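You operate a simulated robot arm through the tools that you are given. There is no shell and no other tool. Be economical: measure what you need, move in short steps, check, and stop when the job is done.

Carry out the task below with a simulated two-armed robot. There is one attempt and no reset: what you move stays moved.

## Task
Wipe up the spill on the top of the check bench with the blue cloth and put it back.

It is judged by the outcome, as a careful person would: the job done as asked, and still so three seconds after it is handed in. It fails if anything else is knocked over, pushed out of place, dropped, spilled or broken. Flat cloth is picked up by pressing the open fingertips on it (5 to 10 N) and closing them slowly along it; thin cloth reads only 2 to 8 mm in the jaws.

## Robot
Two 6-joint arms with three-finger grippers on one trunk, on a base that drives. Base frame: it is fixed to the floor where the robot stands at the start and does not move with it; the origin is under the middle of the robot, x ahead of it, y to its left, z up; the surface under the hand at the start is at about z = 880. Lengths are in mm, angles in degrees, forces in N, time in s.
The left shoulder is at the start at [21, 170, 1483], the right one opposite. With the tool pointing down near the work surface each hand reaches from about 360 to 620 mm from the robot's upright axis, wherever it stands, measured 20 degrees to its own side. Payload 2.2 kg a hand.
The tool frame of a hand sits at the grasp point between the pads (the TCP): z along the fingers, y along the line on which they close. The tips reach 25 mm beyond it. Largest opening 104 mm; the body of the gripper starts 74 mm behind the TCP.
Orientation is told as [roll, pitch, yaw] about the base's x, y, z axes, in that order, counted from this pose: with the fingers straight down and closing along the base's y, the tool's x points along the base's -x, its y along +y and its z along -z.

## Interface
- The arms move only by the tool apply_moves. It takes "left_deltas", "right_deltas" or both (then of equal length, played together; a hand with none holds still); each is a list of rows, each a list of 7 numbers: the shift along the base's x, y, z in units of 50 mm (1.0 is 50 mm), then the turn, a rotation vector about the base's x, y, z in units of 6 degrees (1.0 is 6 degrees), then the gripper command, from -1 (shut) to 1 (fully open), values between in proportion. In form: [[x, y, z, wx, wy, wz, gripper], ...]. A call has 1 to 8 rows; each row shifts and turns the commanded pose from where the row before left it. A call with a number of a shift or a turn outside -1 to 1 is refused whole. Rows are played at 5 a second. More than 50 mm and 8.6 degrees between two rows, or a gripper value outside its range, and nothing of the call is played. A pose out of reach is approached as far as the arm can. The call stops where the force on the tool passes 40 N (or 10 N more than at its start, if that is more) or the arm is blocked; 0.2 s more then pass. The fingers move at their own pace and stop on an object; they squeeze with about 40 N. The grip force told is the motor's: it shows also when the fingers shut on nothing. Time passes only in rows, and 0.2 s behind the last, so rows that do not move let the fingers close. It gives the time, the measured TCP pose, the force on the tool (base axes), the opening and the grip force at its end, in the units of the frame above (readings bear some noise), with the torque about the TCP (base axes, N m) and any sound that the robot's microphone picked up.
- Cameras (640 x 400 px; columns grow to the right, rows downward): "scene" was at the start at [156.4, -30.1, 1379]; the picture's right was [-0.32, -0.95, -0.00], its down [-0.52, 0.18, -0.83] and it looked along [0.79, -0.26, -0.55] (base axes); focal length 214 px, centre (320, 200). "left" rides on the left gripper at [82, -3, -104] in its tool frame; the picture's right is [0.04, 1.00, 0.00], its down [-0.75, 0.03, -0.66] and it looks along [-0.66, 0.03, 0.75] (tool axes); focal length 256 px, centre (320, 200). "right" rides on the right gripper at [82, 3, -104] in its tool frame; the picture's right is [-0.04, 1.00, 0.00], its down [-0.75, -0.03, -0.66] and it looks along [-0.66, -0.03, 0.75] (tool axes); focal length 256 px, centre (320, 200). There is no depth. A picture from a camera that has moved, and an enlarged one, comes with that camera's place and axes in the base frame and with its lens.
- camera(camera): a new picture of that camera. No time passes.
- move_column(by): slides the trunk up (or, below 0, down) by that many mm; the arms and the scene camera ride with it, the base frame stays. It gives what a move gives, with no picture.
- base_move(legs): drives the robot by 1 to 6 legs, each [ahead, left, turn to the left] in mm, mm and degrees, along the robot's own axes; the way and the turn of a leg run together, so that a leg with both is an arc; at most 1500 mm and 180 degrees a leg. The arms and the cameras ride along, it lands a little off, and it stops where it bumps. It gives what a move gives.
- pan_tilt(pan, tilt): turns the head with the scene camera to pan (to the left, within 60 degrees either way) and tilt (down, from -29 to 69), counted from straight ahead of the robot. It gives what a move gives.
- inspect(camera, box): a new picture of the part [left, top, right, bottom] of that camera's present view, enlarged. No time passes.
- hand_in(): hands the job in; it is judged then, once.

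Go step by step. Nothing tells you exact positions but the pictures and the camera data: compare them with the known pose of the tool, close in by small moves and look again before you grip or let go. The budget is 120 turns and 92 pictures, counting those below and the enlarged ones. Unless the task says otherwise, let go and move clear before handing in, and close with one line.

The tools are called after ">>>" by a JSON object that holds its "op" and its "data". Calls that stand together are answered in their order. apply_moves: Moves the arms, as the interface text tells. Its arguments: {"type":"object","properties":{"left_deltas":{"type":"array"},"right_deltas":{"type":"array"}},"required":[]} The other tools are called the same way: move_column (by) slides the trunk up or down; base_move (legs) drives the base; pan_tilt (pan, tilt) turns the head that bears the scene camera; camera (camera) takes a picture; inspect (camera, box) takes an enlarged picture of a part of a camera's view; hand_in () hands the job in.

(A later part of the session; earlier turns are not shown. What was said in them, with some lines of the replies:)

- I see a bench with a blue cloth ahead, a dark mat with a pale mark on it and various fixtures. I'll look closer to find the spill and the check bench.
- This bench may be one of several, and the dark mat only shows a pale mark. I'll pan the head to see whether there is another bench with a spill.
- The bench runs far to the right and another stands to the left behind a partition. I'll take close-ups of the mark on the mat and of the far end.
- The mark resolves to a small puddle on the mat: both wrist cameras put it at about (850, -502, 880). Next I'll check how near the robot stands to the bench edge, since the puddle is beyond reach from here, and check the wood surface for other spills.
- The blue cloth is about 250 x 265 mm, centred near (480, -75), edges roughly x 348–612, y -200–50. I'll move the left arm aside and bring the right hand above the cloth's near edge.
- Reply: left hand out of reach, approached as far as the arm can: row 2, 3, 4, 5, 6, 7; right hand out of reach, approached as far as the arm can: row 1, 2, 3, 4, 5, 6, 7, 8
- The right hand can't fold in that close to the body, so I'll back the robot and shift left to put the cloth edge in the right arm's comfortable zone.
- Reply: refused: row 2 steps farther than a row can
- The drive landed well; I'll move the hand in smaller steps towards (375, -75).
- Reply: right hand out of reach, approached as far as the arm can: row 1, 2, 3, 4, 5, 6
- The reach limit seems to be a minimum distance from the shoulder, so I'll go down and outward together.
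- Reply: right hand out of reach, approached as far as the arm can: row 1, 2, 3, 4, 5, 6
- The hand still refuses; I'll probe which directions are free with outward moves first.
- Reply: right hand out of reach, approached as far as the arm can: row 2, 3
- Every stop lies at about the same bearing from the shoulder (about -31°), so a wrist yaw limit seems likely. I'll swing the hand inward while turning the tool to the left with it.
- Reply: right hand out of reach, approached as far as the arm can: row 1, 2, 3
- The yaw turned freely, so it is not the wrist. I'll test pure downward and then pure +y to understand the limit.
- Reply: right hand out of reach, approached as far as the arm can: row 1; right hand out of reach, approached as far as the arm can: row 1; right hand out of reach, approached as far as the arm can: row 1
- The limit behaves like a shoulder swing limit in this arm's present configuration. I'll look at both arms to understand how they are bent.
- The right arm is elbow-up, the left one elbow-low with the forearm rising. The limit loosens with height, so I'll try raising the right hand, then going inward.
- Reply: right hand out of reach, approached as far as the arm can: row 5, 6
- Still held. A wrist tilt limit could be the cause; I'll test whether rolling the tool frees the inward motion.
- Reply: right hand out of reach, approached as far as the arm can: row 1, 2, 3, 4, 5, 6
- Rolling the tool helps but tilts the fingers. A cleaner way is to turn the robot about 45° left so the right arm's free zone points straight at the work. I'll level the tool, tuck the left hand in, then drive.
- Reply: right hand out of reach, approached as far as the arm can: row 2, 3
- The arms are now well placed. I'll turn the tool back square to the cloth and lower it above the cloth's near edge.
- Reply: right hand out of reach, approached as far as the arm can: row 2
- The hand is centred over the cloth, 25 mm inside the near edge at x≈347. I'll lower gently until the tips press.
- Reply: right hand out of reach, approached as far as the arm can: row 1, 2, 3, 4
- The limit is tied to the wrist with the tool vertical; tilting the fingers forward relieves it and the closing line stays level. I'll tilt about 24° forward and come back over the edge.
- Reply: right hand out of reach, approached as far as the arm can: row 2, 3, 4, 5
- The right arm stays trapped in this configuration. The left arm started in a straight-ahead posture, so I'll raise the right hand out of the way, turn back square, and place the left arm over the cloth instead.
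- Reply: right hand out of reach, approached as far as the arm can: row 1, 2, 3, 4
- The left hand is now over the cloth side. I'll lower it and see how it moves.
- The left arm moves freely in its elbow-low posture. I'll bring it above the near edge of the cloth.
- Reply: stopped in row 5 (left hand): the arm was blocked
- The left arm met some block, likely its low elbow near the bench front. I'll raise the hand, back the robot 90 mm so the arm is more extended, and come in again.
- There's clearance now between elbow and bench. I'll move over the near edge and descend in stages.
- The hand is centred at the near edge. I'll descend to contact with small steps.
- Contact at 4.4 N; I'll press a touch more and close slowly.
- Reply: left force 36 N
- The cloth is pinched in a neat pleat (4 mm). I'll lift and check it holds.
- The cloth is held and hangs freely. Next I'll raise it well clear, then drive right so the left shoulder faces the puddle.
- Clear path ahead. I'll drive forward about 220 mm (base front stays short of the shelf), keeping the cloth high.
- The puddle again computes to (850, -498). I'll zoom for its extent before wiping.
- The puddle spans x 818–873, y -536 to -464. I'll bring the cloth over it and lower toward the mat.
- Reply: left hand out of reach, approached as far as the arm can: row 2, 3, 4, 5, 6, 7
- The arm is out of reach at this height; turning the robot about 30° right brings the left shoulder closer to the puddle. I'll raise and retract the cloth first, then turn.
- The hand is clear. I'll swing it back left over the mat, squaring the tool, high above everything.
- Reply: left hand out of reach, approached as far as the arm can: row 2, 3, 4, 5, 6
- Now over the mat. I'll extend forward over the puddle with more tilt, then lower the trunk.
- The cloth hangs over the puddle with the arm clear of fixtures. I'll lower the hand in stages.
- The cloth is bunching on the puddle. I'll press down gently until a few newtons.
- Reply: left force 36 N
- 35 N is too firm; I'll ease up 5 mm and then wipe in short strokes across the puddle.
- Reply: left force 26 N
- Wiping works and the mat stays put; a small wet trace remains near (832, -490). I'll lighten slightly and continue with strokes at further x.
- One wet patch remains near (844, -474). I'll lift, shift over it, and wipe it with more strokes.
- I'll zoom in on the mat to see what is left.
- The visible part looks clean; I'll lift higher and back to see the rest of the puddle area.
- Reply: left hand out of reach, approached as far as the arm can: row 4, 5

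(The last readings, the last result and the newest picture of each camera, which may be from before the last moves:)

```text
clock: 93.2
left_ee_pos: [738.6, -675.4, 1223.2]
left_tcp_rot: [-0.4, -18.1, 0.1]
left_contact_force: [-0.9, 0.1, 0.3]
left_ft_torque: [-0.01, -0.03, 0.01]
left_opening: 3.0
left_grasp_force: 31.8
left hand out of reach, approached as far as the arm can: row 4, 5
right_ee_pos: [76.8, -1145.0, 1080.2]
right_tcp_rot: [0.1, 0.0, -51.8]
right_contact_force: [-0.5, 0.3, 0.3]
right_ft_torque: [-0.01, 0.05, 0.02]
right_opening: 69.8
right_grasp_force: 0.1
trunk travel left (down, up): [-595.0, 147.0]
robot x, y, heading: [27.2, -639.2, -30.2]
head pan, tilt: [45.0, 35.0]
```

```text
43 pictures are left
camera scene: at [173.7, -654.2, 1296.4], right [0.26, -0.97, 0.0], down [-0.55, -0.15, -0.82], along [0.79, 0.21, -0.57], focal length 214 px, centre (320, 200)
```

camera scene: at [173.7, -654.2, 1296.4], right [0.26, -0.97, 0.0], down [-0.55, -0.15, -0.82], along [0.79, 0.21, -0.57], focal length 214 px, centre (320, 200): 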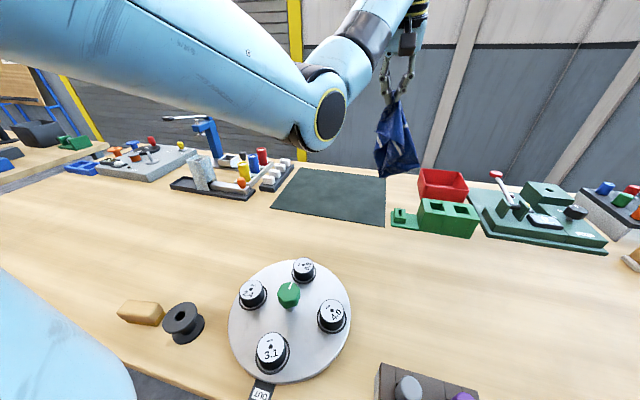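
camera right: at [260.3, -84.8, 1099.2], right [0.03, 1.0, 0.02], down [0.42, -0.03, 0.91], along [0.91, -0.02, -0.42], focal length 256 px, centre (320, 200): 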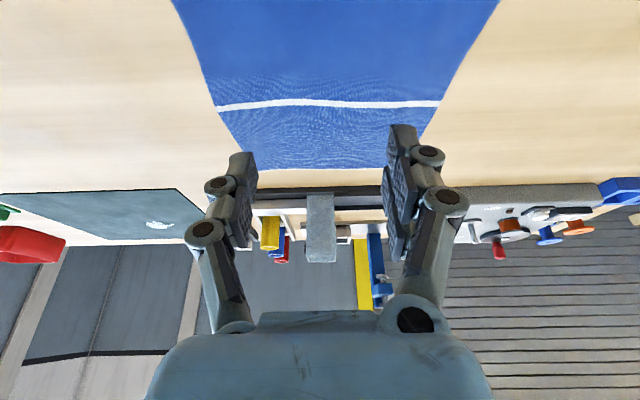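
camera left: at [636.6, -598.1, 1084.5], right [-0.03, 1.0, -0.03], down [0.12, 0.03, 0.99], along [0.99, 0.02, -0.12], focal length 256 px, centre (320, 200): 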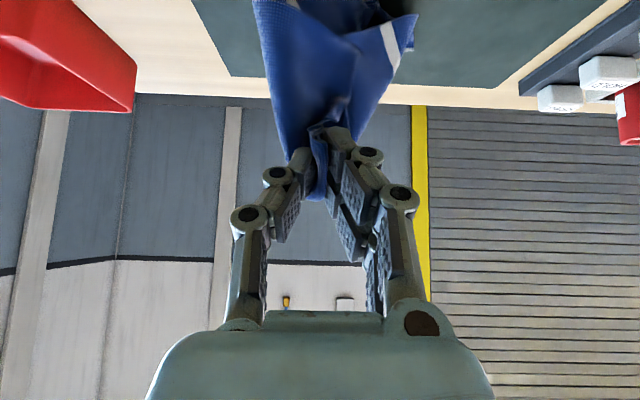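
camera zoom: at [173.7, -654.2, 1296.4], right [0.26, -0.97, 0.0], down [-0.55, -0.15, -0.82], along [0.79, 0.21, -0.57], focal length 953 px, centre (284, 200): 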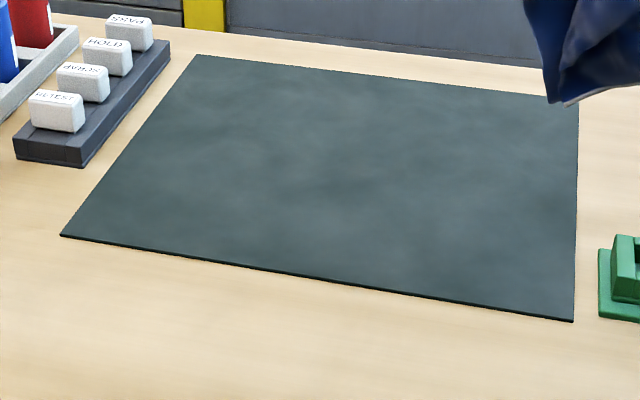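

The mat is clean and everything stands as before. Now I'll carry the cloth back: trunk up, turn back square, reverse, and move left to the picking position.

>>> {"op": "move_column", "data": {"by": 140}}

>>> {"op": "base_move", "data": {"legs": [[0, 0, 30.2], [-222, 0, 0], [0, 415, 0]]}}

>>> {"op": "pan_tilt", "data": {"pan": 30, "tilt": 50}}

>>> {"op": "camera", "data": {"camera": "scene"}}

```text
clock: 94.8
left_ee_pos: [739.7, -676.6, 1360.4]
left_tcp_rot: [-0.3, -18.0, 0.1]
left_contact_force: [0.1, -0.5, -0.9]
left_ft_torque: [0.0, 0.01, 0.0]
left_opening: 3.1
left_grasp_force: 31.6
right_ee_pos: [76.6, -1146.0, 1219.1]
right_tcp_rot: [0.1, 0.0, -51.9]
right_contact_force: [0.2, -0.1, 0.2]
right_ft_torque: [0.05, -0.01, 0.03]
right_opening: 70.2
right_grasp_force: 0.0
trunk travel left (down, up): [-735.0, 7.0]
robot x, y, heading: [25.9, -639.8, -30.1]
head pan, tilt: [45.0, 35.0]
```

```text
clock: 100.2
left_ee_pos: [436.9, 109.5, 1360.4]
left_tcp_rot: [-0.4, -18.0, 30.6]
left_contact_force: [-0.8, -0.3, 0.3]
left_ft_torque: [-0.01, 0.0, -0.01]
left_opening: 2.9
left_grasp_force: 31.9
right_ee_pos: [103.2, -630.7, 1218.9]
right_tcp_rot: [0.2, -0.1, -21.5]
right_contact_force: [-0.5, 0.3, -0.8]
right_ft_torque: [-0.02, 0.0, -0.01]
right_opening: 70.4
right_grasp_force: 0.0
trunk travel left (down, up): [-735.0, 7.0]
robot x, y, heading: [-198.7, -221.1, 0.2]
head pan, tilt: [45.0, 35.0]
```

```text
clock: 101.0
left_ee_pos: [436.1, 110.7, 1360.9]
left_tcp_rot: [-0.4, -18.1, 30.6]
left_contact_force: [0.8, 0.4, -1.1]
left_ft_torque: [0.01, 0.05, -0.01]
left_opening: 3.1
left_grasp_force: 31.8
right_ee_pos: [101.4, -632.0, 1219.2]
right_tcp_rot: [0.1, 0.0, -21.3]
right_contact_force: [-0.5, 0.7, 0.2]
right_ft_torque: [0.0, 0.01, -0.01]
right_opening: 70.2
right_grasp_force: 0.0
trunk travel left (down, up): [-735.0, 7.0]
robot x, y, heading: [-198.6, -218.6, 0.4]
head pan, tilt: [30.0, 50.0]
```

```text
42 pictures are left
camera scene: at [-59.2, -182.9, 1415.1], right [0.5, -0.86, 0.0], down [-0.66, -0.39, -0.64], along [0.56, 0.32, -0.77], focal length 214 px, centre (320, 200)
```

scene: 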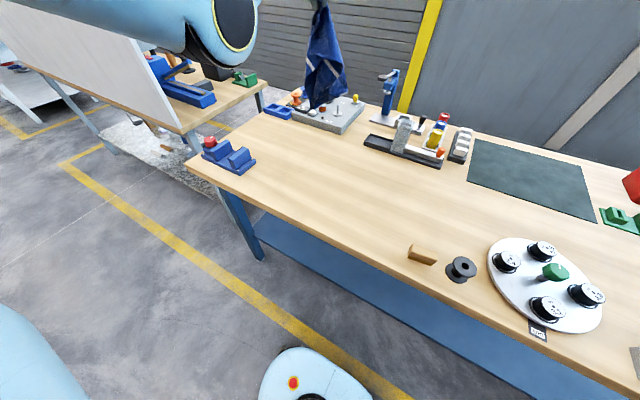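

Back at the cloth's home side. I'll square the tool over y = -75, then drive ahead so I can lay the cloth from its far edge toward the near edge.

>>> {"op": "apply_moves", "data": {"left_deltas": [[0, -0.5, 0, 0, 0, -0.75, -1], [0, -0.5, 0, 0, 0, -0.75, -1], [0, -0.5, 0, 0, 0, -0.75, -1], [0, -0.5, 0, 0, 0, -0.75, -1], [0, -0.5, 0, 0, 0, -0.75, -1], [0, -0.6, 0, 0, 0, -0.75, -1], [0, -0.6, 0, 0, 0, -0.6, -1], [0, 0, 0, 0, 0, 0, -1]]}}

>>> {"op": "base_move", "data": {"legs": [[130, 0, 0]]}}

>>> {"op": "camera", "data": {"camera": "scene"}}

>>> {"op": "camera", "data": {"camera": "left"}}

```text
clock: 102.8
left_ee_pos: [436.1, -76.1, 1359.7]
left_tcp_rot: [-0.4, -18.0, -0.1]
left_contact_force: [-0.5, 0.2, -0.1]
left_ft_torque: [-0.02, 0.0, 0.01]
left_opening: 3.1
left_grasp_force: 32.2
right_ee_pos: [102.1, -630.2, 1220.1]
right_tcp_rot: [0.0, 0.0, -21.4]
right_contact_force: [0.8, 0.4, -0.7]
right_ft_torque: [0.02, 0.02, -0.01]
right_opening: 70.2
right_grasp_force: 0.1
trunk travel left (down, up): [-735.0, 7.0]
robot x, y, heading: [-195.4, -221.2, 0.1]
head pan, tilt: [30.0, 50.0]
```

```text
clock: 104.0
left_ee_pos: [566.3, -78.4, 1359.6]
left_tcp_rot: [-0.4, -18.1, -0.2]
left_contact_force: [-0.1, 0.4, 0.4]
left_ft_torque: [0.02, 0.04, 0.03]
left_opening: 3.2
left_grasp_force: 32.0
right_ee_pos: [231.7, -632.3, 1218.5]
right_tcp_rot: [0.1, -0.1, -21.5]
right_contact_force: [-0.5, -0.1, 0.1]
right_ft_torque: [0.01, 0.01, -0.02]
right_opening: 70.3
right_grasp_force: 0.0
trunk travel left (down, up): [-735.0, 7.0]
robot x, y, heading: [-67.1, -215.3, 0.2]
head pan, tilt: [30.0, 50.0]
```

```text
41 pictures are left
camera scene: at [70.5, -183.3, 1415.1], right [0.5, -0.87, 0.0], down [-0.66, -0.38, -0.64], along [0.56, 0.32, -0.77], focal length 214 px, centre (320, 200)
```

scene: 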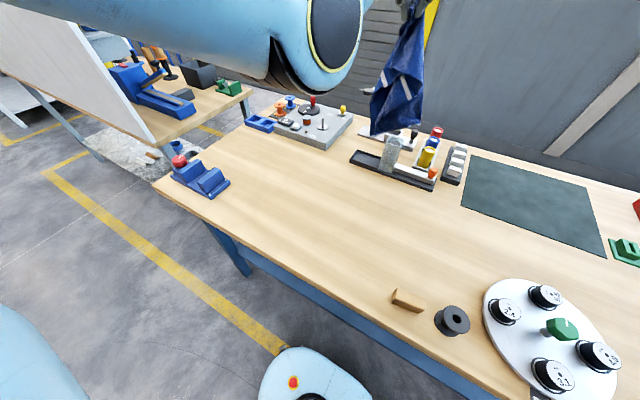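

```text
40 pictures are left
camera left: at [456.8, -78.7, 1433.8], right [-0.03, 1.0, -0.02], down [0.51, 0.03, 0.86], along [0.86, 0.02, -0.51], focal length 256 px, centre (320, 200)
```

left: 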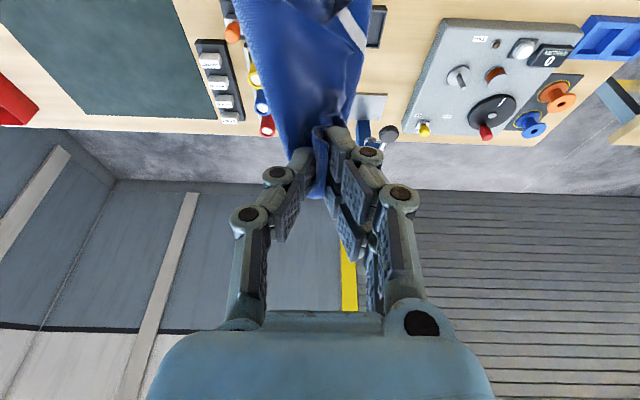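

I'll lower the cloth so its hem nears the bench at about x≈590.

>>> {"op": "apply_moves", "data": {"left_deltas": [[0.05, 0, -0.6, 0, 0, 0, -1], [0.05, 0, -0.6, 0, 0, 0, -1], [0.05, 0, -0.6, 0, 0, 0, -1], [0.05, 0, -0.6, 0, 0, 0, -1], [0.05, 0.05, -0.6, 0, 0, 0, -1], [0, 0, 0, 0, 0, 0, -1]]}}

>>> {"op": "pan_tilt", "data": {"pan": 12, "tilt": 40}}

>>> {"op": "camera", "data": {"camera": "scene"}}

```text
clock: 105.4
left_ee_pos: [579.3, -75.6, 1209.2]
left_tcp_rot: [-0.4, -18.1, -0.2]
left_contact_force: [-0.3, -0.4, 0.6]
left_ft_torque: [0.0, -0.02, 0.01]
left_opening: 3.2
left_grasp_force: 31.8
right_ee_pos: [231.5, -631.5, 1217.3]
right_tcp_rot: [0.2, -0.1, -21.5]
right_contact_force: [-0.8, -0.4, 0.3]
right_ft_torque: [-0.03, -0.01, -0.03]
right_opening: 69.9
right_grasp_force: 0.2
trunk travel left (down, up): [-735.0, 7.0]
robot x, y, heading: [-65.8, -220.5, -0.0]
head pan, tilt: [30.0, 50.0]
```

```text
clock: 106.2
left_ee_pos: [579.5, -75.7, 1209.9]
left_tcp_rot: [-0.4, -18.1, -0.2]
left_contact_force: [0.5, 0.2, -0.4]
left_ft_torque: [0.03, 0.03, -0.02]
left_opening: 3.0
left_grasp_force: 31.5
right_ee_pos: [231.3, -632.4, 1218.9]
right_tcp_rot: [0.1, 0.0, -21.5]
right_contact_force: [-0.7, 0.7, 0.6]
right_ft_torque: [-0.01, -0.01, 0.0]
right_opening: 70.2
right_grasp_force: 0.1
trunk travel left (down, up): [-735.0, 7.0]
robot x, y, heading: [-68.8, -220.1, 0.0]
head pan, tilt: [12.0, 40.0]
```

```text
39 pictures are left
camera scene: at [87.7, -204.0, 1429.2], right [0.21, -0.98, 0.0], down [-0.63, -0.13, -0.77], along [0.75, 0.16, -0.64], focal length 214 px, centre (320, 200)
```

scene: 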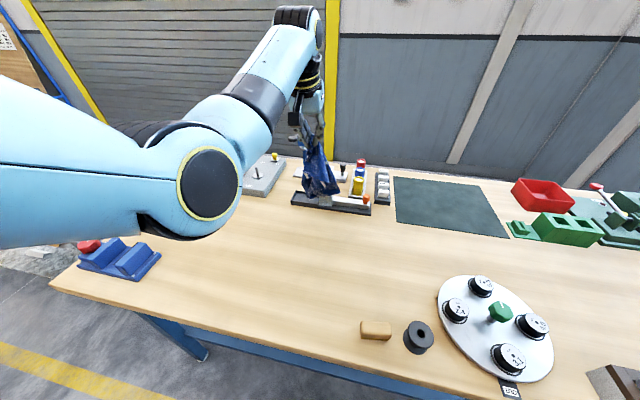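

The cloth hangs about 180 mm, somewhat folded. I'll look closer before laying it.

>>> {"op": "inspect", "data": {"camera": "scene", "box": [250, 90, 400, 220]}}

>>> {"op": "camera", "data": {"camera": "left"}}

```text
3.08 times, centred on (325, 155) of scene
camera zoom: at [87.7, -204.0, 1429.2], right [0.21, -0.98, 0.0], down [-0.63, -0.13, -0.77], along [0.75, 0.16, -0.64], focal length 660 px, centre (305, 338)
```

zoom: 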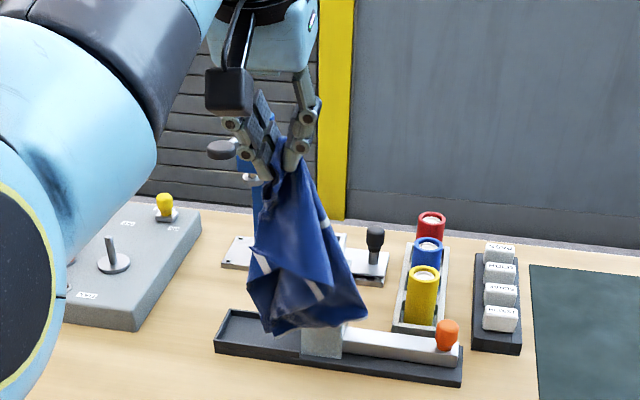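

```text
37 pictures are left
camera left: at [470.4, -76.0, 1283.3], right [-0.03, 1.0, -0.02], down [0.51, 0.03, 0.86], along [0.86, 0.02, -0.52], focal length 256 px, centre (320, 200)
```

left: 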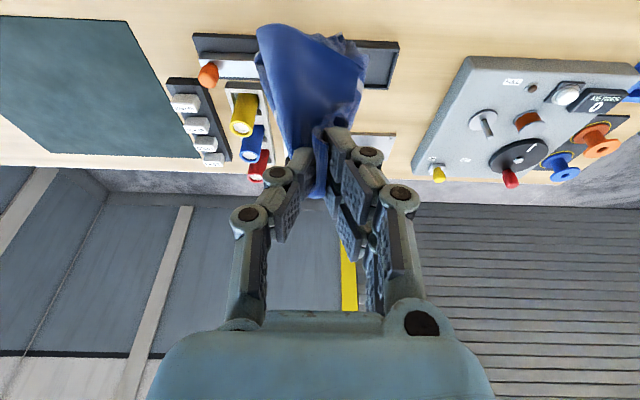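

I'll set the hem down near x≈600, then pull back toward the robot while lowering so the cloth lays out.

>>> {"op": "apply_moves", "data": {"left_deltas": [[0.1, 0, -0.6, 0, 0, 0, -1], [0.1, 0, -0.6, 0, 0, 0, -1], [0, 0, -0.6, 0, 0, 0, -1], [0, 0, -0.6, 0, 0, 0, -1], [0, 0, -0.4, 0, 0, 0, -1], [-0.4, 0, -0.3, 0, 0, 0, -1], [-0.4, 0, -0.2, 0, 0, 0, -1], [0, 0, 0, 0, 0, 0, -1]]}}

>>> {"op": "camera", "data": {"camera": "scene"}}

```text
clock: 108.0
left_ee_pos: [548.6, -75.1, 1044.3]
left_tcp_rot: [-0.3, -18.0, -0.2]
left_contact_force: [0.0, 0.4, 0.0]
left_ft_torque: [0.02, -0.01, 0.01]
left_opening: 3.0
left_grasp_force: 32.4
right_ee_pos: [233.0, -631.5, 1219.3]
right_tcp_rot: [0.2, 0.0, -21.5]
right_contact_force: [-0.7, 0.3, -0.5]
right_ft_torque: [0.0, 0.0, -0.04]
right_opening: 70.2
right_grasp_force: 0.1
trunk travel left (down, up): [-735.0, 7.0]
robot x, y, heading: [-64.7, -219.3, 0.2]
head pan, tilt: [12.0, 40.0]
```

```text
36 pictures are left
camera scene: at [88.3, -204.2, 1429.2], right [0.21, -0.98, 0.0], down [-0.63, -0.13, -0.77], along [0.75, 0.16, -0.64], focal length 214 px, centre (320, 200)
```

scene: 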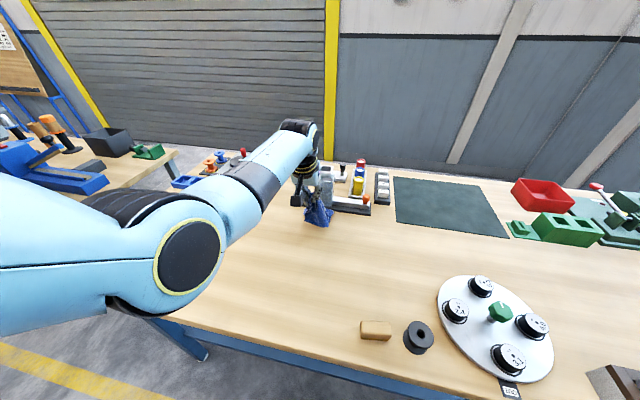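

Good. I'll lower a bit more and then back the base to drag the cloth out.

>>> {"op": "apply_moves", "data": {"left_deltas": [[0, 0, -0.4, 0, 0, 0, -1], [-0.2, 0, -0.4, 0, 0, 0, -1], [0, 0, 0, 0, 0, 0, -1]]}}

>>> {"op": "base_move", "data": {"legs": [[-70, 0, 0]]}}

>>> {"op": "camera", "data": {"camera": "scene"}}

>>> {"op": "camera", "data": {"camera": "left"}}

```text
clock: 108.8
left_ee_pos: [539.1, -75.2, 1003.4]
left_tcp_rot: [-0.4, -17.9, -0.3]
left_contact_force: [0.2, -0.2, 0.0]
left_ft_torque: [0.0, -0.03, -0.02]
left_opening: 2.9
left_grasp_force: 32.2
right_ee_pos: [232.9, -631.4, 1218.8]
right_tcp_rot: [0.1, 0.0, -21.6]
right_contact_force: [0.0, 0.5, 0.0]
right_ft_torque: [0.02, 0.01, 0.01]
right_opening: 70.4
right_grasp_force: 0.1
trunk travel left (down, up): [-735.0, 7.0]
robot x, y, heading: [-67.2, -221.3, -0.2]
head pan, tilt: [12.0, 40.0]
```

```text
clock: 109.9
left_ee_pos: [468.0, -74.5, 1004.5]
left_tcp_rot: [-0.4, -18.0, -0.2]
left_contact_force: [0.3, 0.8, 0.4]
left_ft_torque: [-0.01, 0.01, -0.03]
left_opening: 2.8
left_grasp_force: 32.1
right_ee_pos: [160.1, -631.5, 1219.4]
right_tcp_rot: [0.2, -0.1, -21.5]
right_contact_force: [0.0, -0.2, -0.4]
right_ft_torque: [0.0, -0.02, -0.01]
right_opening: 70.2
right_grasp_force: 0.1
trunk travel left (down, up): [-735.0, 7.0]
robot x, y, heading: [-138.9, -221.6, 0.2]
head pan, tilt: [12.0, 40.0]
```

```text
35 pictures are left
camera scene: at [16.4, -204.2, 1429.4], right [0.21, -0.98, 0.0], down [-0.63, -0.13, -0.77], along [0.75, 0.16, -0.64], focal length 214 px, centre (320, 200)
```

scene: 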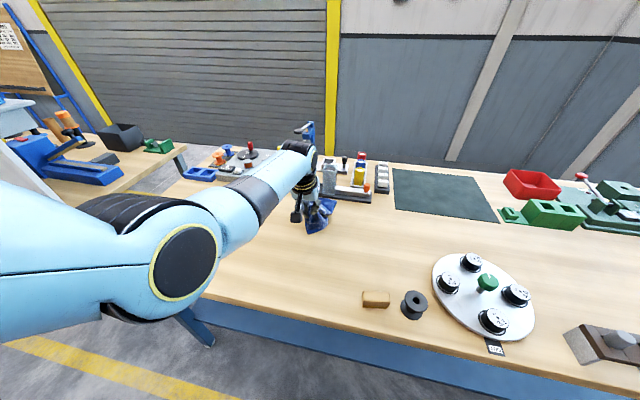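

```text
34 pictures are left
camera left: at [358.3, -75.9, 1078.4], right [-0.03, 1.0, -0.02], down [0.51, 0.03, 0.86], along [0.86, 0.02, -0.51], focal length 256 px, centre (320, 200)
```

left: 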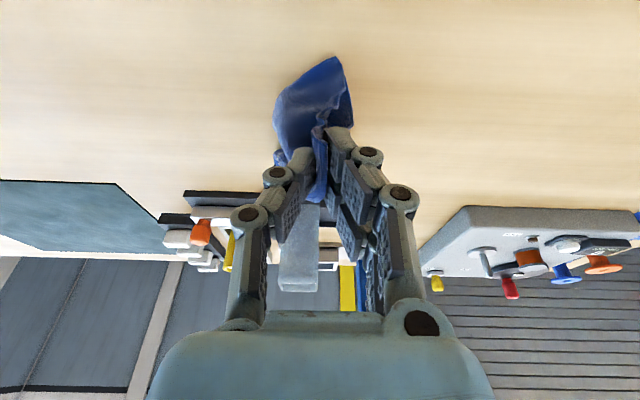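

The bundle is not dragging yet; I'll lower further and check the cloth closely.

>>> {"op": "apply_moves", "data": {"left_deltas": [[0, 0, -0.5, 0, 0, 0, -1], [0, 0, -0.5, 0, 0, 0, -1], [0, 0, 0, 0, 0, 0, -1]]}}

>>> {"op": "inspect", "data": {"camera": "scene", "box": [250, 140, 400, 240]}}

```text
clock: 110.7
left_ee_pos: [466.9, -74.7, 953.7]
left_tcp_rot: [-0.4, -18.1, -0.3]
left_contact_force: [-0.7, 0.2, 1.4]
left_ft_torque: [0.0, -0.02, -0.01]
left_opening: 3.3
left_grasp_force: 32.4
right_ee_pos: [161.4, -631.6, 1219.4]
right_tcp_rot: [0.0, 0.0, -21.6]
right_contact_force: [0.3, -1.1, -0.9]
right_ft_torque: [0.02, 0.0, -0.02]
right_opening: 69.9
right_grasp_force: 0.1
trunk travel left (down, up): [-735.0, 7.0]
robot x, y, heading: [-138.2, -221.4, -0.2]
head pan, tilt: [12.0, 40.0]
```

```text
4.00 times, centred on (325, 190) of scene
camera zoom: at [17.4, -204.5, 1429.2], right [0.21, -0.98, 0.0], down [-0.63, -0.13, -0.77], along [0.75, 0.16, -0.64], focal length 858 px, centre (300, 240)
```

zoom: 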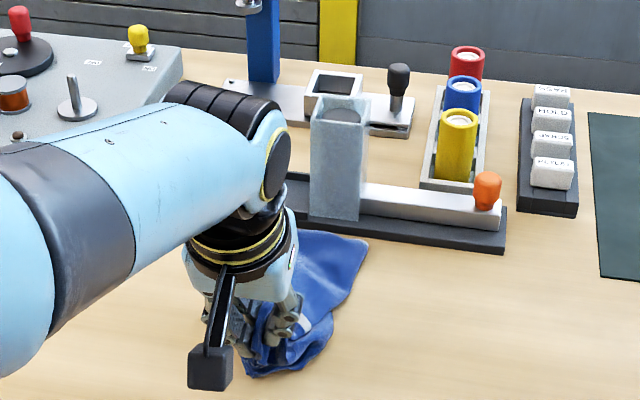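

The cloth is now spread forward on the bench, up to x≈665. I'll drag it back about 100 mm into its original place.

>>> {"op": "base_move", "data": {"legs": [[-60, 0, 0]]}}

>>> {"op": "apply_moves", "data": {"left_deltas": [[-0.2, 0, -0.3, 0, 0, 0, -1], [-0.3, 0, -0.3, 0, 0, 0, -1], [-0.3, 0, -0.1, 0, 0, 0, -1], [0, 0, 0, 0, 0, 0, -1]]}}

>>> {"op": "camera", "data": {"camera": "scene"}}

>>> {"op": "camera", "data": {"camera": "left"}}

```text
clock: 111.6
left_ee_pos: [410.1, -73.3, 954.4]
left_tcp_rot: [-0.4, -17.9, -0.1]
left_contact_force: [0.1, 0.0, -0.8]
left_ft_torque: [0.0, 0.0, 0.01]
left_opening: 3.2
left_grasp_force: 32.0
right_ee_pos: [102.1, -631.3, 1220.2]
right_tcp_rot: [0.0, 0.0, -21.5]
right_contact_force: [-1.1, 0.6, 0.2]
right_ft_torque: [0.03, -0.02, 0.0]
right_opening: 70.5
right_grasp_force: 0.0
trunk travel left (down, up): [-735.0, 7.0]
robot x, y, heading: [-195.6, -222.0, 0.1]
head pan, tilt: [12.0, 40.0]
```

```text
clock: 112.6
left_ee_pos: [370.5, -74.5, 918.0]
left_tcp_rot: [-0.4, -18.1, -0.3]
left_contact_force: [0.7, -0.5, 0.1]
left_ft_torque: [0.0, -0.02, 0.03]
left_opening: 2.9
left_grasp_force: 32.5
right_ee_pos: [105.7, -631.8, 1216.8]
right_tcp_rot: [0.1, 0.0, -21.4]
right_contact_force: [0.6, -0.3, 0.5]
right_ft_torque: [-0.01, 0.04, -0.03]
right_opening: 70.3
right_grasp_force: 0.1
trunk travel left (down, up): [-735.0, 7.0]
robot x, y, heading: [-195.4, -220.6, -0.2]
head pan, tilt: [12.0, 40.0]
```

```text
32 pictures are left
camera scene: at [-39.3, -204.2, 1429.1], right [0.21, -0.98, 0.0], down [-0.63, -0.13, -0.77], along [0.75, 0.16, -0.64], focal length 214 px, centre (320, 200)
```

scene: 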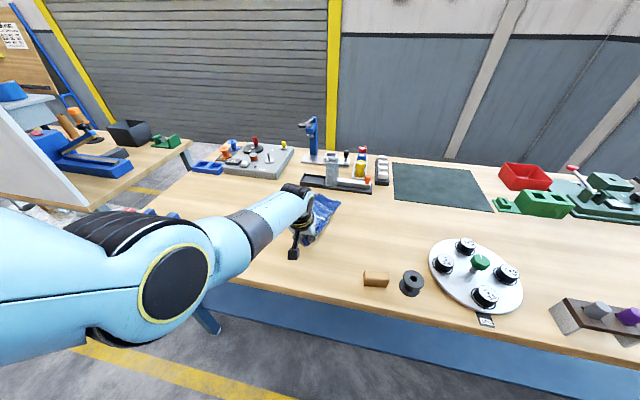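

```text
31 pictures are left
camera left: at [261.3, -74.6, 992.7], right [-0.03, 1.0, -0.02], down [0.51, 0.03, 0.86], along [0.86, 0.02, -0.52], focal length 256 px, centre (320, 200)
```

left: 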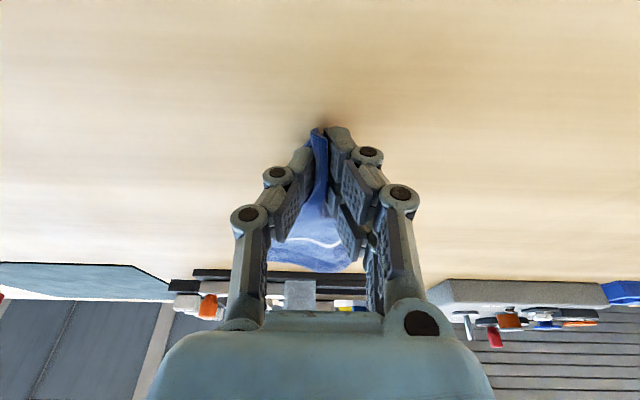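

The cloth is laid out from the hand forward in its old place, gathered. I'll lower the last bit, release slowly and back off to look.

>>> {"op": "apply_moves", "data": {"left_deltas": [[0, 0, -0.18, 0, 0, 0, -1], [0, 0, 0, 0, 0, 0, -0.7], [0, 0, 0, 0, 0, 0, -0.4], [0, 0, 0, 0, 0, 0, 0], [0, 0, 0, 0, 0, 0, 0.3], [0, 0, 0.6, 0, 0, 0, 0.3], [-0.2, 0, 0.8, 0, 0, 0, 0.3], [0, 0, 0.8, 0, 0, 0, 0.3]]}}

>>> {"op": "apply_moves", "data": {"left_deltas": [[0, 0.3, 0.8, 0, 0, 0, 0.3], [0.2, 0.6, 0.7, 0, 0, 0, 0.3], [0, 0.8, 0.5, 0, 0, 0, 0.3], [0, 0.8, 0.4, 0, 0, 0, 0.3], [0, 0.5, 0, 0, 0, 0, 0.3]]}}

>>> {"op": "camera", "data": {"camera": "scene"}}

```text
clock: 114.4
left_ee_pos: [361.5, -67.1, 1026.1]
left_tcp_rot: [0.0, -18.3, -0.2]
left_contact_force: [-0.6, -0.2, -0.3]
left_ft_torque: [-0.01, -0.01, 0.0]
left_opening: 67.6
left_grasp_force: 0.1
right_ee_pos: [103.9, -631.4, 1219.0]
right_tcp_rot: [0.1, -0.1, -21.5]
right_contact_force: [-0.4, -0.1, 0.5]
right_ft_torque: [-0.03, 0.02, -0.01]
right_opening: 70.3
right_grasp_force: 0.0
trunk travel left (down, up): [-735.0, 7.0]
robot x, y, heading: [-193.3, -220.8, 0.3]
head pan, tilt: [12.0, 40.0]
```

```text
clock: 115.6
left_ee_pos: [371.0, 75.2, 1141.0]
left_tcp_rot: [-0.5, -18.0, -0.2]
left_contact_force: [-0.3, -0.2, -0.6]
left_ft_torque: [-0.02, 0.0, -0.02]
left_opening: 67.7
left_grasp_force: 0.1
right_ee_pos: [104.3, -631.2, 1220.0]
right_tcp_rot: [0.0, 0.1, -21.5]
right_contact_force: [-0.1, 0.0, -0.4]
right_ft_torque: [0.01, -0.02, 0.0]
right_opening: 70.3
right_grasp_force: 0.0
trunk travel left (down, up): [-735.0, 7.0]
robot x, y, heading: [-195.8, -218.3, 0.3]
head pan, tilt: [12.0, 40.0]
```

```text
30 pictures are left
camera scene: at [-40.1, -203.4, 1429.2], right [0.21, -0.98, 0.0], down [-0.63, -0.13, -0.77], along [0.75, 0.16, -0.64], focal length 214 px, centre (320, 200)
```

scene: 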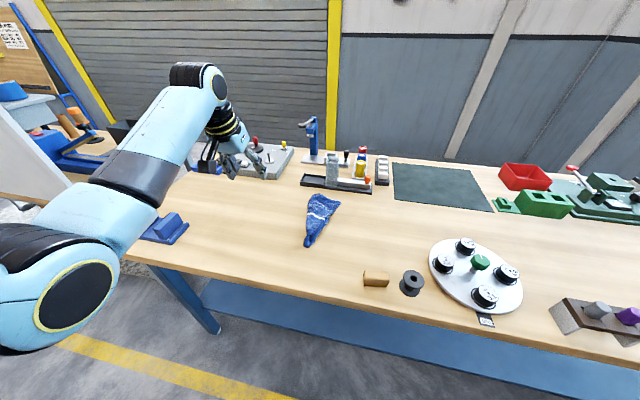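

The cloth lies at its home spot but gathered and about 40 mm too far. I'll zoom in to see how it can be spread.

>>> {"op": "inspect", "data": {"camera": "scene", "box": [270, 170, 380, 255]}}

```text
4.71 times, centred on (325, 212) of scene
camera zoom: at [-40.1, -203.4, 1429.2], right [0.21, -0.98, 0.0], down [-0.63, -0.13, -0.77], along [0.75, 0.16, -0.64], focal length 1009 px, centre (296, 141)
```

zoom: 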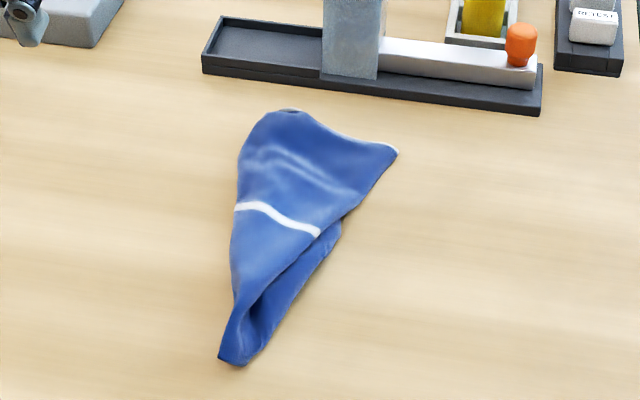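

The right flap peeks out from under the top layer around (440, -95). I'll press closed fingertips on it lightly and slide it outward to spread the cloth.

>>> {"op": "apply_moves", "data": {"left_deltas": [[0.3, -0.8, -0.2, 0, 0, 0, -1], [0.3, -0.8, -0.2, 0, 0, 0, -1], [0.3, -0.8, -0.2, 0, 0, 0, -1], [0.3, -0.6, -0.6, 0, 0, 0, -1], [0, -0.4, -0.8, 0, 0, 0, -1], [0, 0, -0.9, 0, 0, 0, -1], [0, 0, -0.9, 0, 0, 0, -1], [0, 0, -0.5, 0, 0, 0, -1]]}}

>>> {"op": "camera", "data": {"camera": "left"}}

```text
clock: 117.4
left_ee_pos: [406.9, -88.2, 944.6]
left_tcp_rot: [-0.4, -18.2, -0.2]
left_contact_force: [0.2, 0.6, 1.9]
left_ft_torque: [0.0, 0.07, -0.01]
left_opening: 0.1
left_grasp_force: 28.3
left hand out of reach, approached as far as the arm can: row 7, 8
right_ee_pos: [102.2, -630.7, 1219.4]
right_tcp_rot: [0.1, -0.1, -21.5]
right_contact_force: [0.0, 0.4, 0.4]
right_ft_torque: [-0.04, -0.01, 0.0]
right_opening: 70.2
right_grasp_force: 0.1
trunk travel left (down, up): [-735.0, 7.0]
robot x, y, heading: [-191.9, -220.9, 0.1]
head pan, tilt: [12.0, 40.0]
```

```text
28 pictures are left
camera left: at [298.3, -90.5, 1017.1], right [-0.03, 1.0, -0.02], down [0.51, 0.03, 0.86], along [0.86, 0.02, -0.51], focal length 256 px, centre (320, 200)
```

left: 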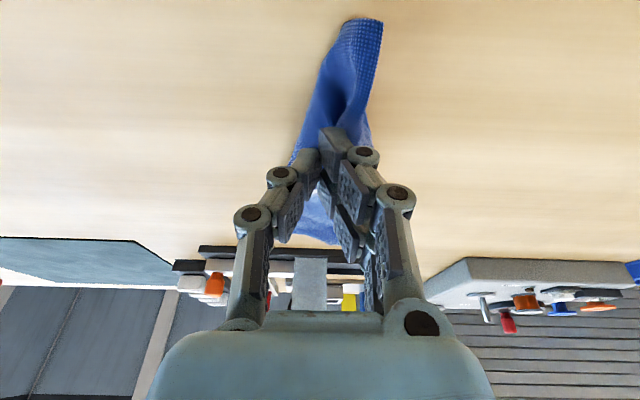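

Reach is short with the trunk raised; I'll lower the trunk and move ahead slightly, then try the slide.

>>> {"op": "apply_moves", "data": {"left_deltas": [[-0.1, -0.1, 0.7, 0, 0, 0, -1], [0, 0, 0.7, 0, 0, 0, -1], [0, 0, 0, 0, 0, 0, -1]]}}

>>> {"op": "move_column", "data": {"by": -60}}

>>> {"op": "base_move", "data": {"legs": [[40, 0, 0]]}}

>>> {"op": "camera", "data": {"camera": "left"}}

```text
clock: 118.2
left_ee_pos: [437.0, -102.4, 989.8]
left_tcp_rot: [-0.4, -17.9, -0.2]
left_contact_force: [0.6, 0.3, -1.1]
left_ft_torque: [-0.01, -0.01, -0.02]
left_opening: 0.0
left_grasp_force: 28.5
left hand out of reach, approached as far as the arm can: row 1, 2
right_ee_pos: [104.6, -631.7, 1220.8]
right_tcp_rot: [0.1, 0.0, -21.4]
right_contact_force: [0.1, -0.9, 0.2]
right_ft_torque: [-0.02, 0.0, 0.0]
right_opening: 70.2
right_grasp_force: 0.0
trunk travel left (down, up): [-735.0, 7.0]
robot x, y, heading: [-193.0, -220.9, 0.4]
head pan, tilt: [12.0, 40.0]
```

```text
clock: 119.2
left_ee_pos: [437.8, -100.7, 928.8]
left_tcp_rot: [-0.4, -18.1, -0.2]
left_contact_force: [0.9, -0.3, -1.1]
left_ft_torque: [0.01, 0.0, -0.01]
left_opening: 0.2
left_grasp_force: 27.8
right_ee_pos: [104.4, -632.0, 1159.4]
right_tcp_rot: [0.1, 0.0, -21.4]
right_contact_force: [0.1, 0.5, -0.1]
right_ft_torque: [0.03, -0.01, 0.02]
right_opening: 70.2
right_grasp_force: 0.1
trunk travel left (down, up): [-675.0, 67.0]
robot x, y, heading: [-196.1, -222.1, -0.2]
head pan, tilt: [12.0, 40.0]
```

```text
clock: 120.1
left_ee_pos: [475.0, -102.1, 928.6]
left_tcp_rot: [-0.4, -18.0, -0.2]
left_contact_force: [-0.1, 1.0, 0.0]
left_ft_torque: [-0.02, -0.01, 0.01]
left_opening: 0.0
left_grasp_force: 28.7
right_ee_pos: [141.7, -632.3, 1159.5]
right_tcp_rot: [0.1, -0.1, -21.5]
right_contact_force: [0.3, -0.3, -0.5]
right_ft_torque: [0.01, -0.02, -0.01]
right_opening: 70.1
right_grasp_force: 0.1
trunk travel left (down, up): [-675.0, 67.0]
robot x, y, heading: [-157.2, -220.3, 0.2]
head pan, tilt: [12.0, 40.0]
```

```text
27 pictures are left
camera left: at [366.2, -102.6, 1002.6], right [-0.03, 1.0, -0.02], down [0.51, 0.03, 0.86], along [0.86, 0.02, -0.51], focal length 256 px, centre (320, 200)
```

left: 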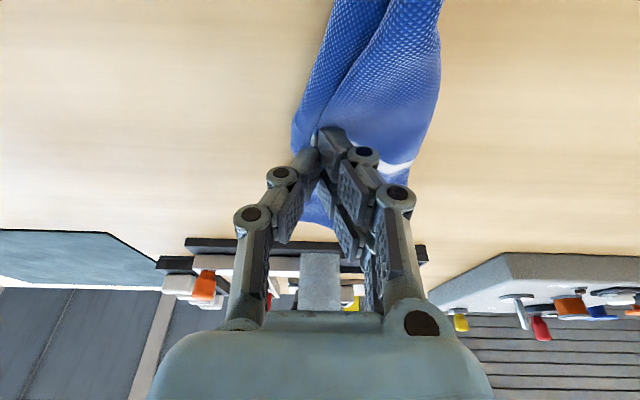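

The flap strip lies at about (433, -98). I'll move the tips there and press lightly.

>>> {"op": "apply_moves", "data": {"left_deltas": [[-0.5, 0.05, 0, 0, 0, 0, -1], [-0.5, 0, 0, 0, 0, 0, -1], [0, 0, -0.2, 0, 0, 0, -1], [0, 0, -0.1, 0, 0, 0, -1], [0, 0, -0.06, 0, 0, 0, -1], [0, 0, 0, 0, 0, 0, -1]]}}

```text
clock: 120.8
left_ee_pos: [464.9, -105.8, 912.8]
left_tcp_rot: [-0.3, -19.1, -0.2]
left_contact_force: [-4.4, 1.4, 20.2]
left_ft_torque: [0.16, 0.42, 0.03]
left_opening: 0.1
left_grasp_force: 28.2
left hand out of reach, approached as far as the arm can: row 1, 2, 3
right_ee_pos: [141.1, -631.8, 1159.5]
right_tcp_rot: [0.1, 0.0, -21.4]
right_contact_force: [0.8, -0.2, 0.5]
right_ft_torque: [0.01, 0.03, -0.01]
right_opening: 70.1
right_grasp_force: 0.1
trunk travel left (down, up): [-675.0, 67.0]
robot x, y, heading: [-155.7, -221.5, -0.1]
head pan, tilt: [12.0, 40.0]
stopped in row 3 (left hand): the force on the tool passed its limit at 46 N (the readings are from after the stop); the commanded pose is now the measured one
```

The tips landed on the flap edge near (472, -106) and pressed a bit hard. I'll ease off slightly and slide right.

>>> {"op": "apply_moves", "data": {"left_deltas": [[0, 0, 0.03, 0, 0, 0, -1], [-0.05, -0.4, 0, 0, 0, 0, -1], [-0.05, -0.4, 0, 0, 0, 0, -1], [-0.05, -0.4, 0, 0, 0, 0, -1], [0, 0, 0, 0, 0, 0, -1]]}}

>>> {"op": "camera", "data": {"camera": "left"}}

>>> {"op": "inspect", "data": {"camera": "scene", "box": [250, 160, 400, 275]}}

```text
clock: 122.0
left_ee_pos: [453.2, -155.0, 913.8]
left_tcp_rot: [-0.3, -18.7, -0.2]
left_contact_force: [-0.1, 0.5, 4.3]
left_ft_torque: [0.03, 0.06, 0.0]
left_opening: 0.0
left_grasp_force: 28.5
left hand out of reach, approached as far as the arm can: row 4
right_ee_pos: [142.3, -631.2, 1159.8]
right_tcp_rot: [0.1, 0.1, -21.6]
right_contact_force: [0.5, -1.0, -0.1]
right_ft_torque: [0.01, 0.03, -0.02]
right_opening: 70.1
right_grasp_force: 0.1
trunk travel left (down, up): [-675.0, 67.0]
robot x, y, heading: [-156.5, -220.4, -0.0]
head pan, tilt: [12.0, 40.0]
```

```text
26 pictures are left
camera left: at [342.9, -156.0, 986.4], right [-0.03, 1.0, -0.02], down [0.5, 0.03, 0.86], along [0.86, 0.02, -0.51], focal length 256 px, centre (320, 200)
```

left: 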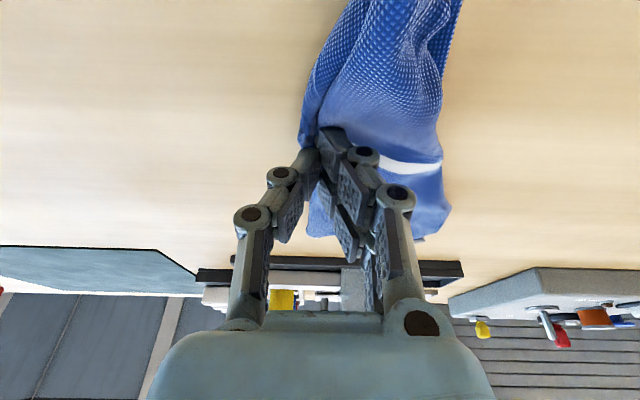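

```text
3.48 times, centred on (325, 218) of scene
camera zoom: at [-1.9, -204.1, 1369.1], right [0.21, -0.98, 0.0], down [-0.63, -0.13, -0.77], along [0.75, 0.16, -0.64], focal length 746 px, centre (303, 139)
```

zoom: 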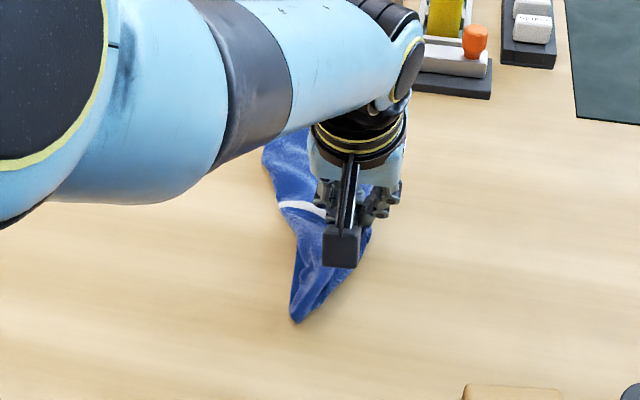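

I'll lift away and look at the result from above.

>>> {"op": "apply_moves", "data": {"left_deltas": [[0, 0, 0.6, 0, 0, 0, -1], [0, 0.2, 0.8, 0, 0, 0, -1], [0, 0.8, 0.6, 0, 0, 0, -1], [0, 0.9, 0.4, 0, 0, 0, -1], [0, 0.9, 0.4, 0, 0, 0, -1], [0, 0.9, 0, 0, 0, 0, -1], [0, 0.9, 0, 0, 0, 0, -1]]}}

>>> {"op": "inspect", "data": {"camera": "scene", "box": [250, 160, 400, 275]}}

```text
clock: 123.6
left_ee_pos: [454.2, 75.1, 1052.4]
left_tcp_rot: [-0.5, -18.7, -0.2]
left_contact_force: [0.5, 0.6, -0.7]
left_ft_torque: [-0.06, 0.01, -0.02]
left_opening: 0.2
left_grasp_force: 28.7
right_ee_pos: [142.6, -629.4, 1159.5]
right_tcp_rot: [0.1, 0.0, -21.5]
right_contact_force: [0.4, 0.7, 0.4]
right_ft_torque: [-0.01, 0.0, 0.03]
right_opening: 70.3
right_grasp_force: 0.1
trunk travel left (down, up): [-675.0, 67.0]
robot x, y, heading: [-160.6, -221.4, 0.1]
head pan, tilt: [12.0, 40.0]
```

```text
3.48 times, centred on (325, 218) of scene
camera zoom: at [-1.4, -201.8, 1369.0], right [0.21, -0.98, 0.0], down [-0.63, -0.14, -0.77], along [0.75, 0.16, -0.64], focal length 746 px, centre (303, 139)
```

zoom: 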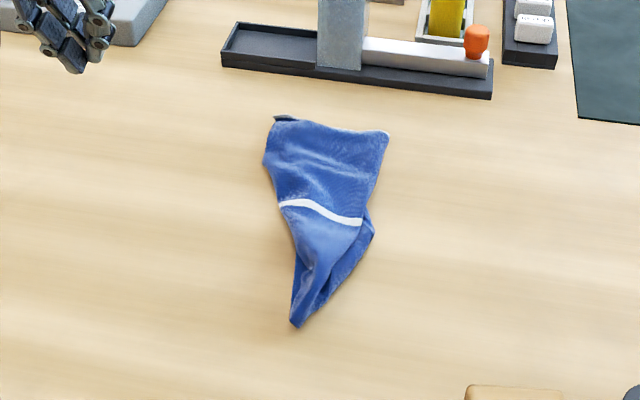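

The cloth now spans the right x-range (346–601) but sits ~40 mm to the right. I'll shift the base a little right for reach, then press on the cloth's left part and slide it left.

>>> {"op": "base_move", "data": {"legs": [[0, -50, 0]]}}

>>> {"op": "apply_moves", "data": {"left_deltas": [[0, -0.8, 0, 0, 0, 0, -1], [0, -0.8, -0.3, 0, 0, 0, -1], [0, -0.7, -0.6, 0, 0, 0, -1], [-0.1, -0.2, -0.8, 0, 0, 0, -1], [0, 0, -0.6, 0, 0, 0, -1], [0, 0, 0, 0, 0, 0, -1]]}}

>>> {"op": "camera", "data": {"camera": "left"}}

```text
clock: 124.6
left_ee_pos: [453.9, 26.0, 1052.8]
left_tcp_rot: [-0.4, -18.7, -0.2]
left_contact_force: [1.0, -0.3, 0.4]
left_ft_torque: [0.02, 0.01, 0.01]
left_opening: 0.0
left_grasp_force: 28.2
right_ee_pos: [142.5, -681.9, 1158.6]
right_tcp_rot: [0.2, 0.0, -21.4]
right_contact_force: [-0.7, -0.3, -1.7]
right_ft_torque: [0.03, 0.03, 0.01]
right_opening: 70.1
right_grasp_force: 0.0
trunk travel left (down, up): [-675.0, 67.0]
robot x, y, heading: [-157.4, -271.2, 0.1]
head pan, tilt: [12.0, 40.0]
```

```text
clock: 126.0
left_ee_pos: [451.0, -96.8, 937.7]
left_tcp_rot: [-0.4, -18.7, -0.1]
left_contact_force: [0.6, -0.4, -0.9]
left_ft_torque: [0.02, 0.02, -0.02]
left_opening: 0.0
left_grasp_force: 28.4
right_ee_pos: [143.7, -681.1, 1159.4]
right_tcp_rot: [0.0, -0.1, -21.5]
right_contact_force: [0.3, 0.6, -0.2]
right_ft_torque: [-0.01, 0.01, -0.02]
right_opening: 69.9
right_grasp_force: 0.1
trunk travel left (down, up): [-675.0, 67.0]
robot x, y, heading: [-154.2, -270.3, 0.2]
head pan, tilt: [12.0, 40.0]
```

```text
23 pictures are left
camera left: at [339.9, -98.8, 1009.8], right [-0.03, 1.0, -0.02], down [0.5, 0.03, 0.86], along [0.86, 0.02, -0.5], focal length 256 px, centre (320, 200)
```

left: 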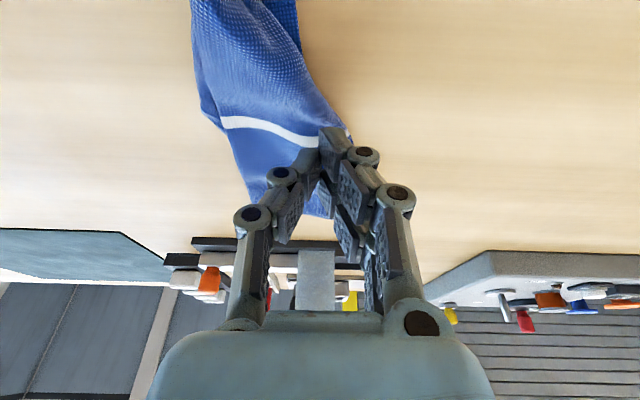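

The tips hang just above the stripe's left end. I'll press lightly and slide left about 60 mm.

>>> {"op": "apply_moves", "data": {"left_deltas": [[0, -0.3, -0.3, 0, 0, 0, -1], [0, 0, -0.12, 0, 0, 0, -1], [0, 0, -0.06, 0, 0, 0, -1], [0, 0, 0, 0, 0, 0, -1]]}}

```text
clock: 127.0
left_ee_pos: [449.8, -113.0, 914.1]
left_tcp_rot: [-0.4, -18.7, 0.0]
left_contact_force: [-0.5, -0.8, 0.7]
left_ft_torque: [-0.02, 0.0, 0.0]
left_opening: 0.0
left_grasp_force: 28.3
right_ee_pos: [143.3, -678.8, 1159.0]
right_tcp_rot: [0.1, -0.1, -21.4]
right_contact_force: [-0.1, 0.2, 0.7]
right_ft_torque: [-0.01, 0.03, -0.01]
right_opening: 70.1
right_grasp_force: 0.1
trunk travel left (down, up): [-675.0, 67.0]
robot x, y, heading: [-155.8, -268.5, 0.3]
head pan, tilt: [12.0, 40.0]
```

>>> {"op": "apply_moves", "data": {"left_deltas": [[0, 0, -0.06, 0, 0, 0, -1], [0, 0, -0.04, 0, 0, 0, -1], [0, 0.3, 0, 0, 0, 0, -1], [0, 0.4, 0, 0, 0, 0, -1], [0, 0.4, 0, 0, 0, 0, -1], [0, 0.4, 0, 0, 0, 0, -1], [0, 0, 0, 0, 0, 0, -1]]}}

>>> {"op": "camera", "data": {"camera": "left"}}

```text
clock: 128.6
left_ee_pos: [448.1, -40.9, 911.7]
left_tcp_rot: [-0.3, -19.0, -0.1]
left_contact_force: [2.3, -5.5, 24.6]
left_ft_torque: [0.05, 0.24, 0.07]
left_opening: 0.0
left_grasp_force: 28.6
right_ee_pos: [142.5, -682.0, 1159.4]
right_tcp_rot: [0.2, -0.1, -21.5]
right_contact_force: [0.1, -0.2, -0.2]
right_ft_torque: [0.01, 0.0, 0.01]
right_opening: 70.0
right_grasp_force: 0.0
trunk travel left (down, up): [-675.0, 67.0]
robot x, y, heading: [-158.4, -272.3, -0.1]
head pan, tilt: [12.0, 40.0]
```

```text
22 pictures are left
camera left: at [337.1, -42.0, 983.2], right [-0.03, 1.0, -0.02], down [0.5, 0.03, 0.87], along [0.87, 0.02, -0.5], focal length 256 px, centre (320, 200)
```

left: 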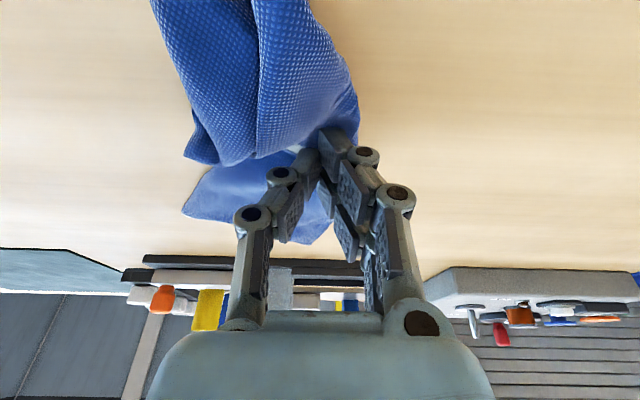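

It spread out noticeably. I'll lift clear and check.

>>> {"op": "apply_moves", "data": {"left_deltas": [[0, 0, 0.6, 0, 0, 0, -1], [0, 0.3, 0.8, 0, 0, 0, -1], [0, 0.8, 0.6, 0, 0, 0, -1], [0, 0.9, 0.4, 0, 0, 0, -1], [0, 0.7, 0.4, 0, 0, 0, -1], [0, 0, 0, 0, 0, 0, -1]]}}

>>> {"op": "inspect", "data": {"camera": "scene", "box": [230, 160, 380, 275]}}

```text
clock: 130.0
left_ee_pos: [449.5, 95.3, 1049.0]
left_tcp_rot: [-0.3, -18.7, 0.0]
left_contact_force: [0.0, -0.2, 0.0]
left_ft_torque: [-0.01, 0.01, -0.04]
left_opening: 0.0
left_grasp_force: 28.1
right_ee_pos: [143.5, -680.6, 1159.0]
right_tcp_rot: [0.2, -0.1, -21.4]
right_contact_force: [0.6, -1.5, 0.3]
right_ft_torque: [0.0, 0.0, 0.02]
right_opening: 70.2
right_grasp_force: 0.0
trunk travel left (down, up): [-675.0, 67.0]
robot x, y, heading: [-157.2, -269.4, 0.2]
head pan, tilt: [12.0, 40.0]
```

```text
3.48 times, centred on (305, 218) of scene
camera zoom: at [-1.3, -253.5, 1369.1], right [0.21, -0.98, 0.0], down [-0.63, -0.14, -0.77], along [0.75, 0.16, -0.64], focal length 746 px, centre (372, 139)
```

zoom: 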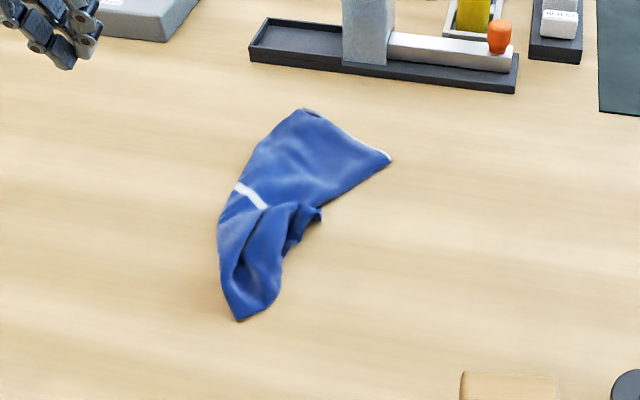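

The cloth now lies spread over its original footprint (centre about (470, -75)), clear of everything. I'll take a last overall look at the bench and the mat.

>>> {"op": "pan_tilt", "data": {"pan": -18, "tilt": 40}}

>>> {"op": "camera", "data": {"camera": "scene"}}

>>> {"op": "inspect", "data": {"camera": "scene", "box": [230, 120, 390, 220]}}

```text
clock: 130.9
left_ee_pos: [449.4, 94.3, 1048.8]
left_tcp_rot: [-0.5, -18.7, -0.1]
left_contact_force: [-0.4, -0.2, -0.6]
left_ft_torque: [0.01, 0.03, -0.01]
left_opening: 0.0
left_grasp_force: 28.6
right_ee_pos: [144.4, -679.4, 1158.7]
right_tcp_rot: [0.2, 0.0, -21.4]
right_contact_force: [-0.3, 0.2, -0.2]
right_ft_torque: [0.03, 0.0, 0.0]
right_opening: 70.3
right_grasp_force: 0.0
trunk travel left (down, up): [-675.0, 67.0]
robot x, y, heading: [-155.3, -269.6, -0.0]
head pan, tilt: [-18.0, 40.0]
```

```text
20 pictures are left
camera scene: at [-3.6, -296.9, 1369.1], right [-0.31, -0.95, 0.0], down [-0.61, 0.2, -0.77], along [0.73, -0.23, -0.64], focal length 214 px, centre (320, 200)
```

scene: 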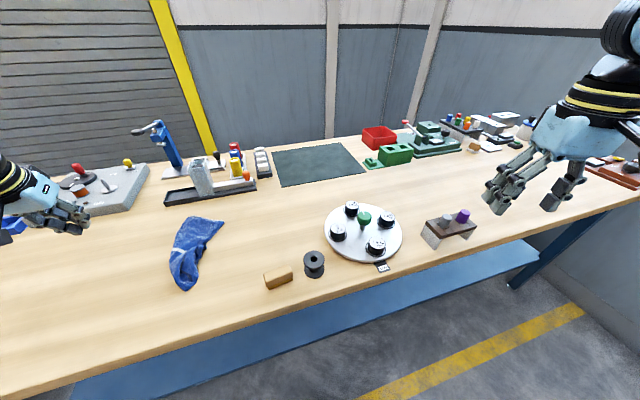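

```text
4.00 times, centred on (310, 170) of scene
camera zoom: at [-3.6, -296.9, 1369.1], right [-0.31, -0.95, 0.0], down [-0.61, 0.2, -0.77], along [0.73, -0.23, -0.64], focal length 858 px, centre (360, 320)
```

zoom: 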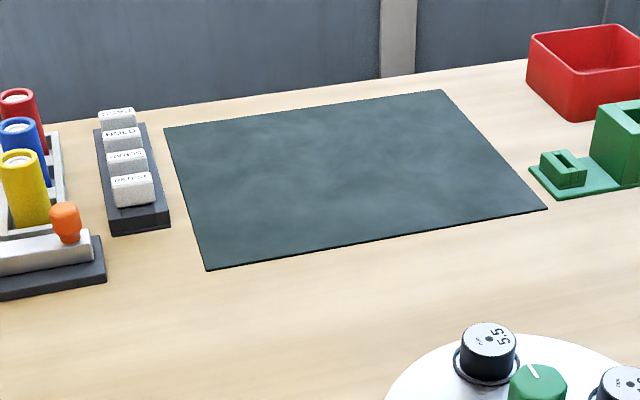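

The mat is clean, all fixtures stand as before, and the cloth is back in its place with both hands clear, so I'm handing in.

>>> {"op": "hand_in", "data": {}}

```text
The job is handed in.
```

The spill on the check bench mat is wiped up; the blue cloth is back over its original spot, though rumpled and partly folded rather than flat, and nothing else was disturbed.
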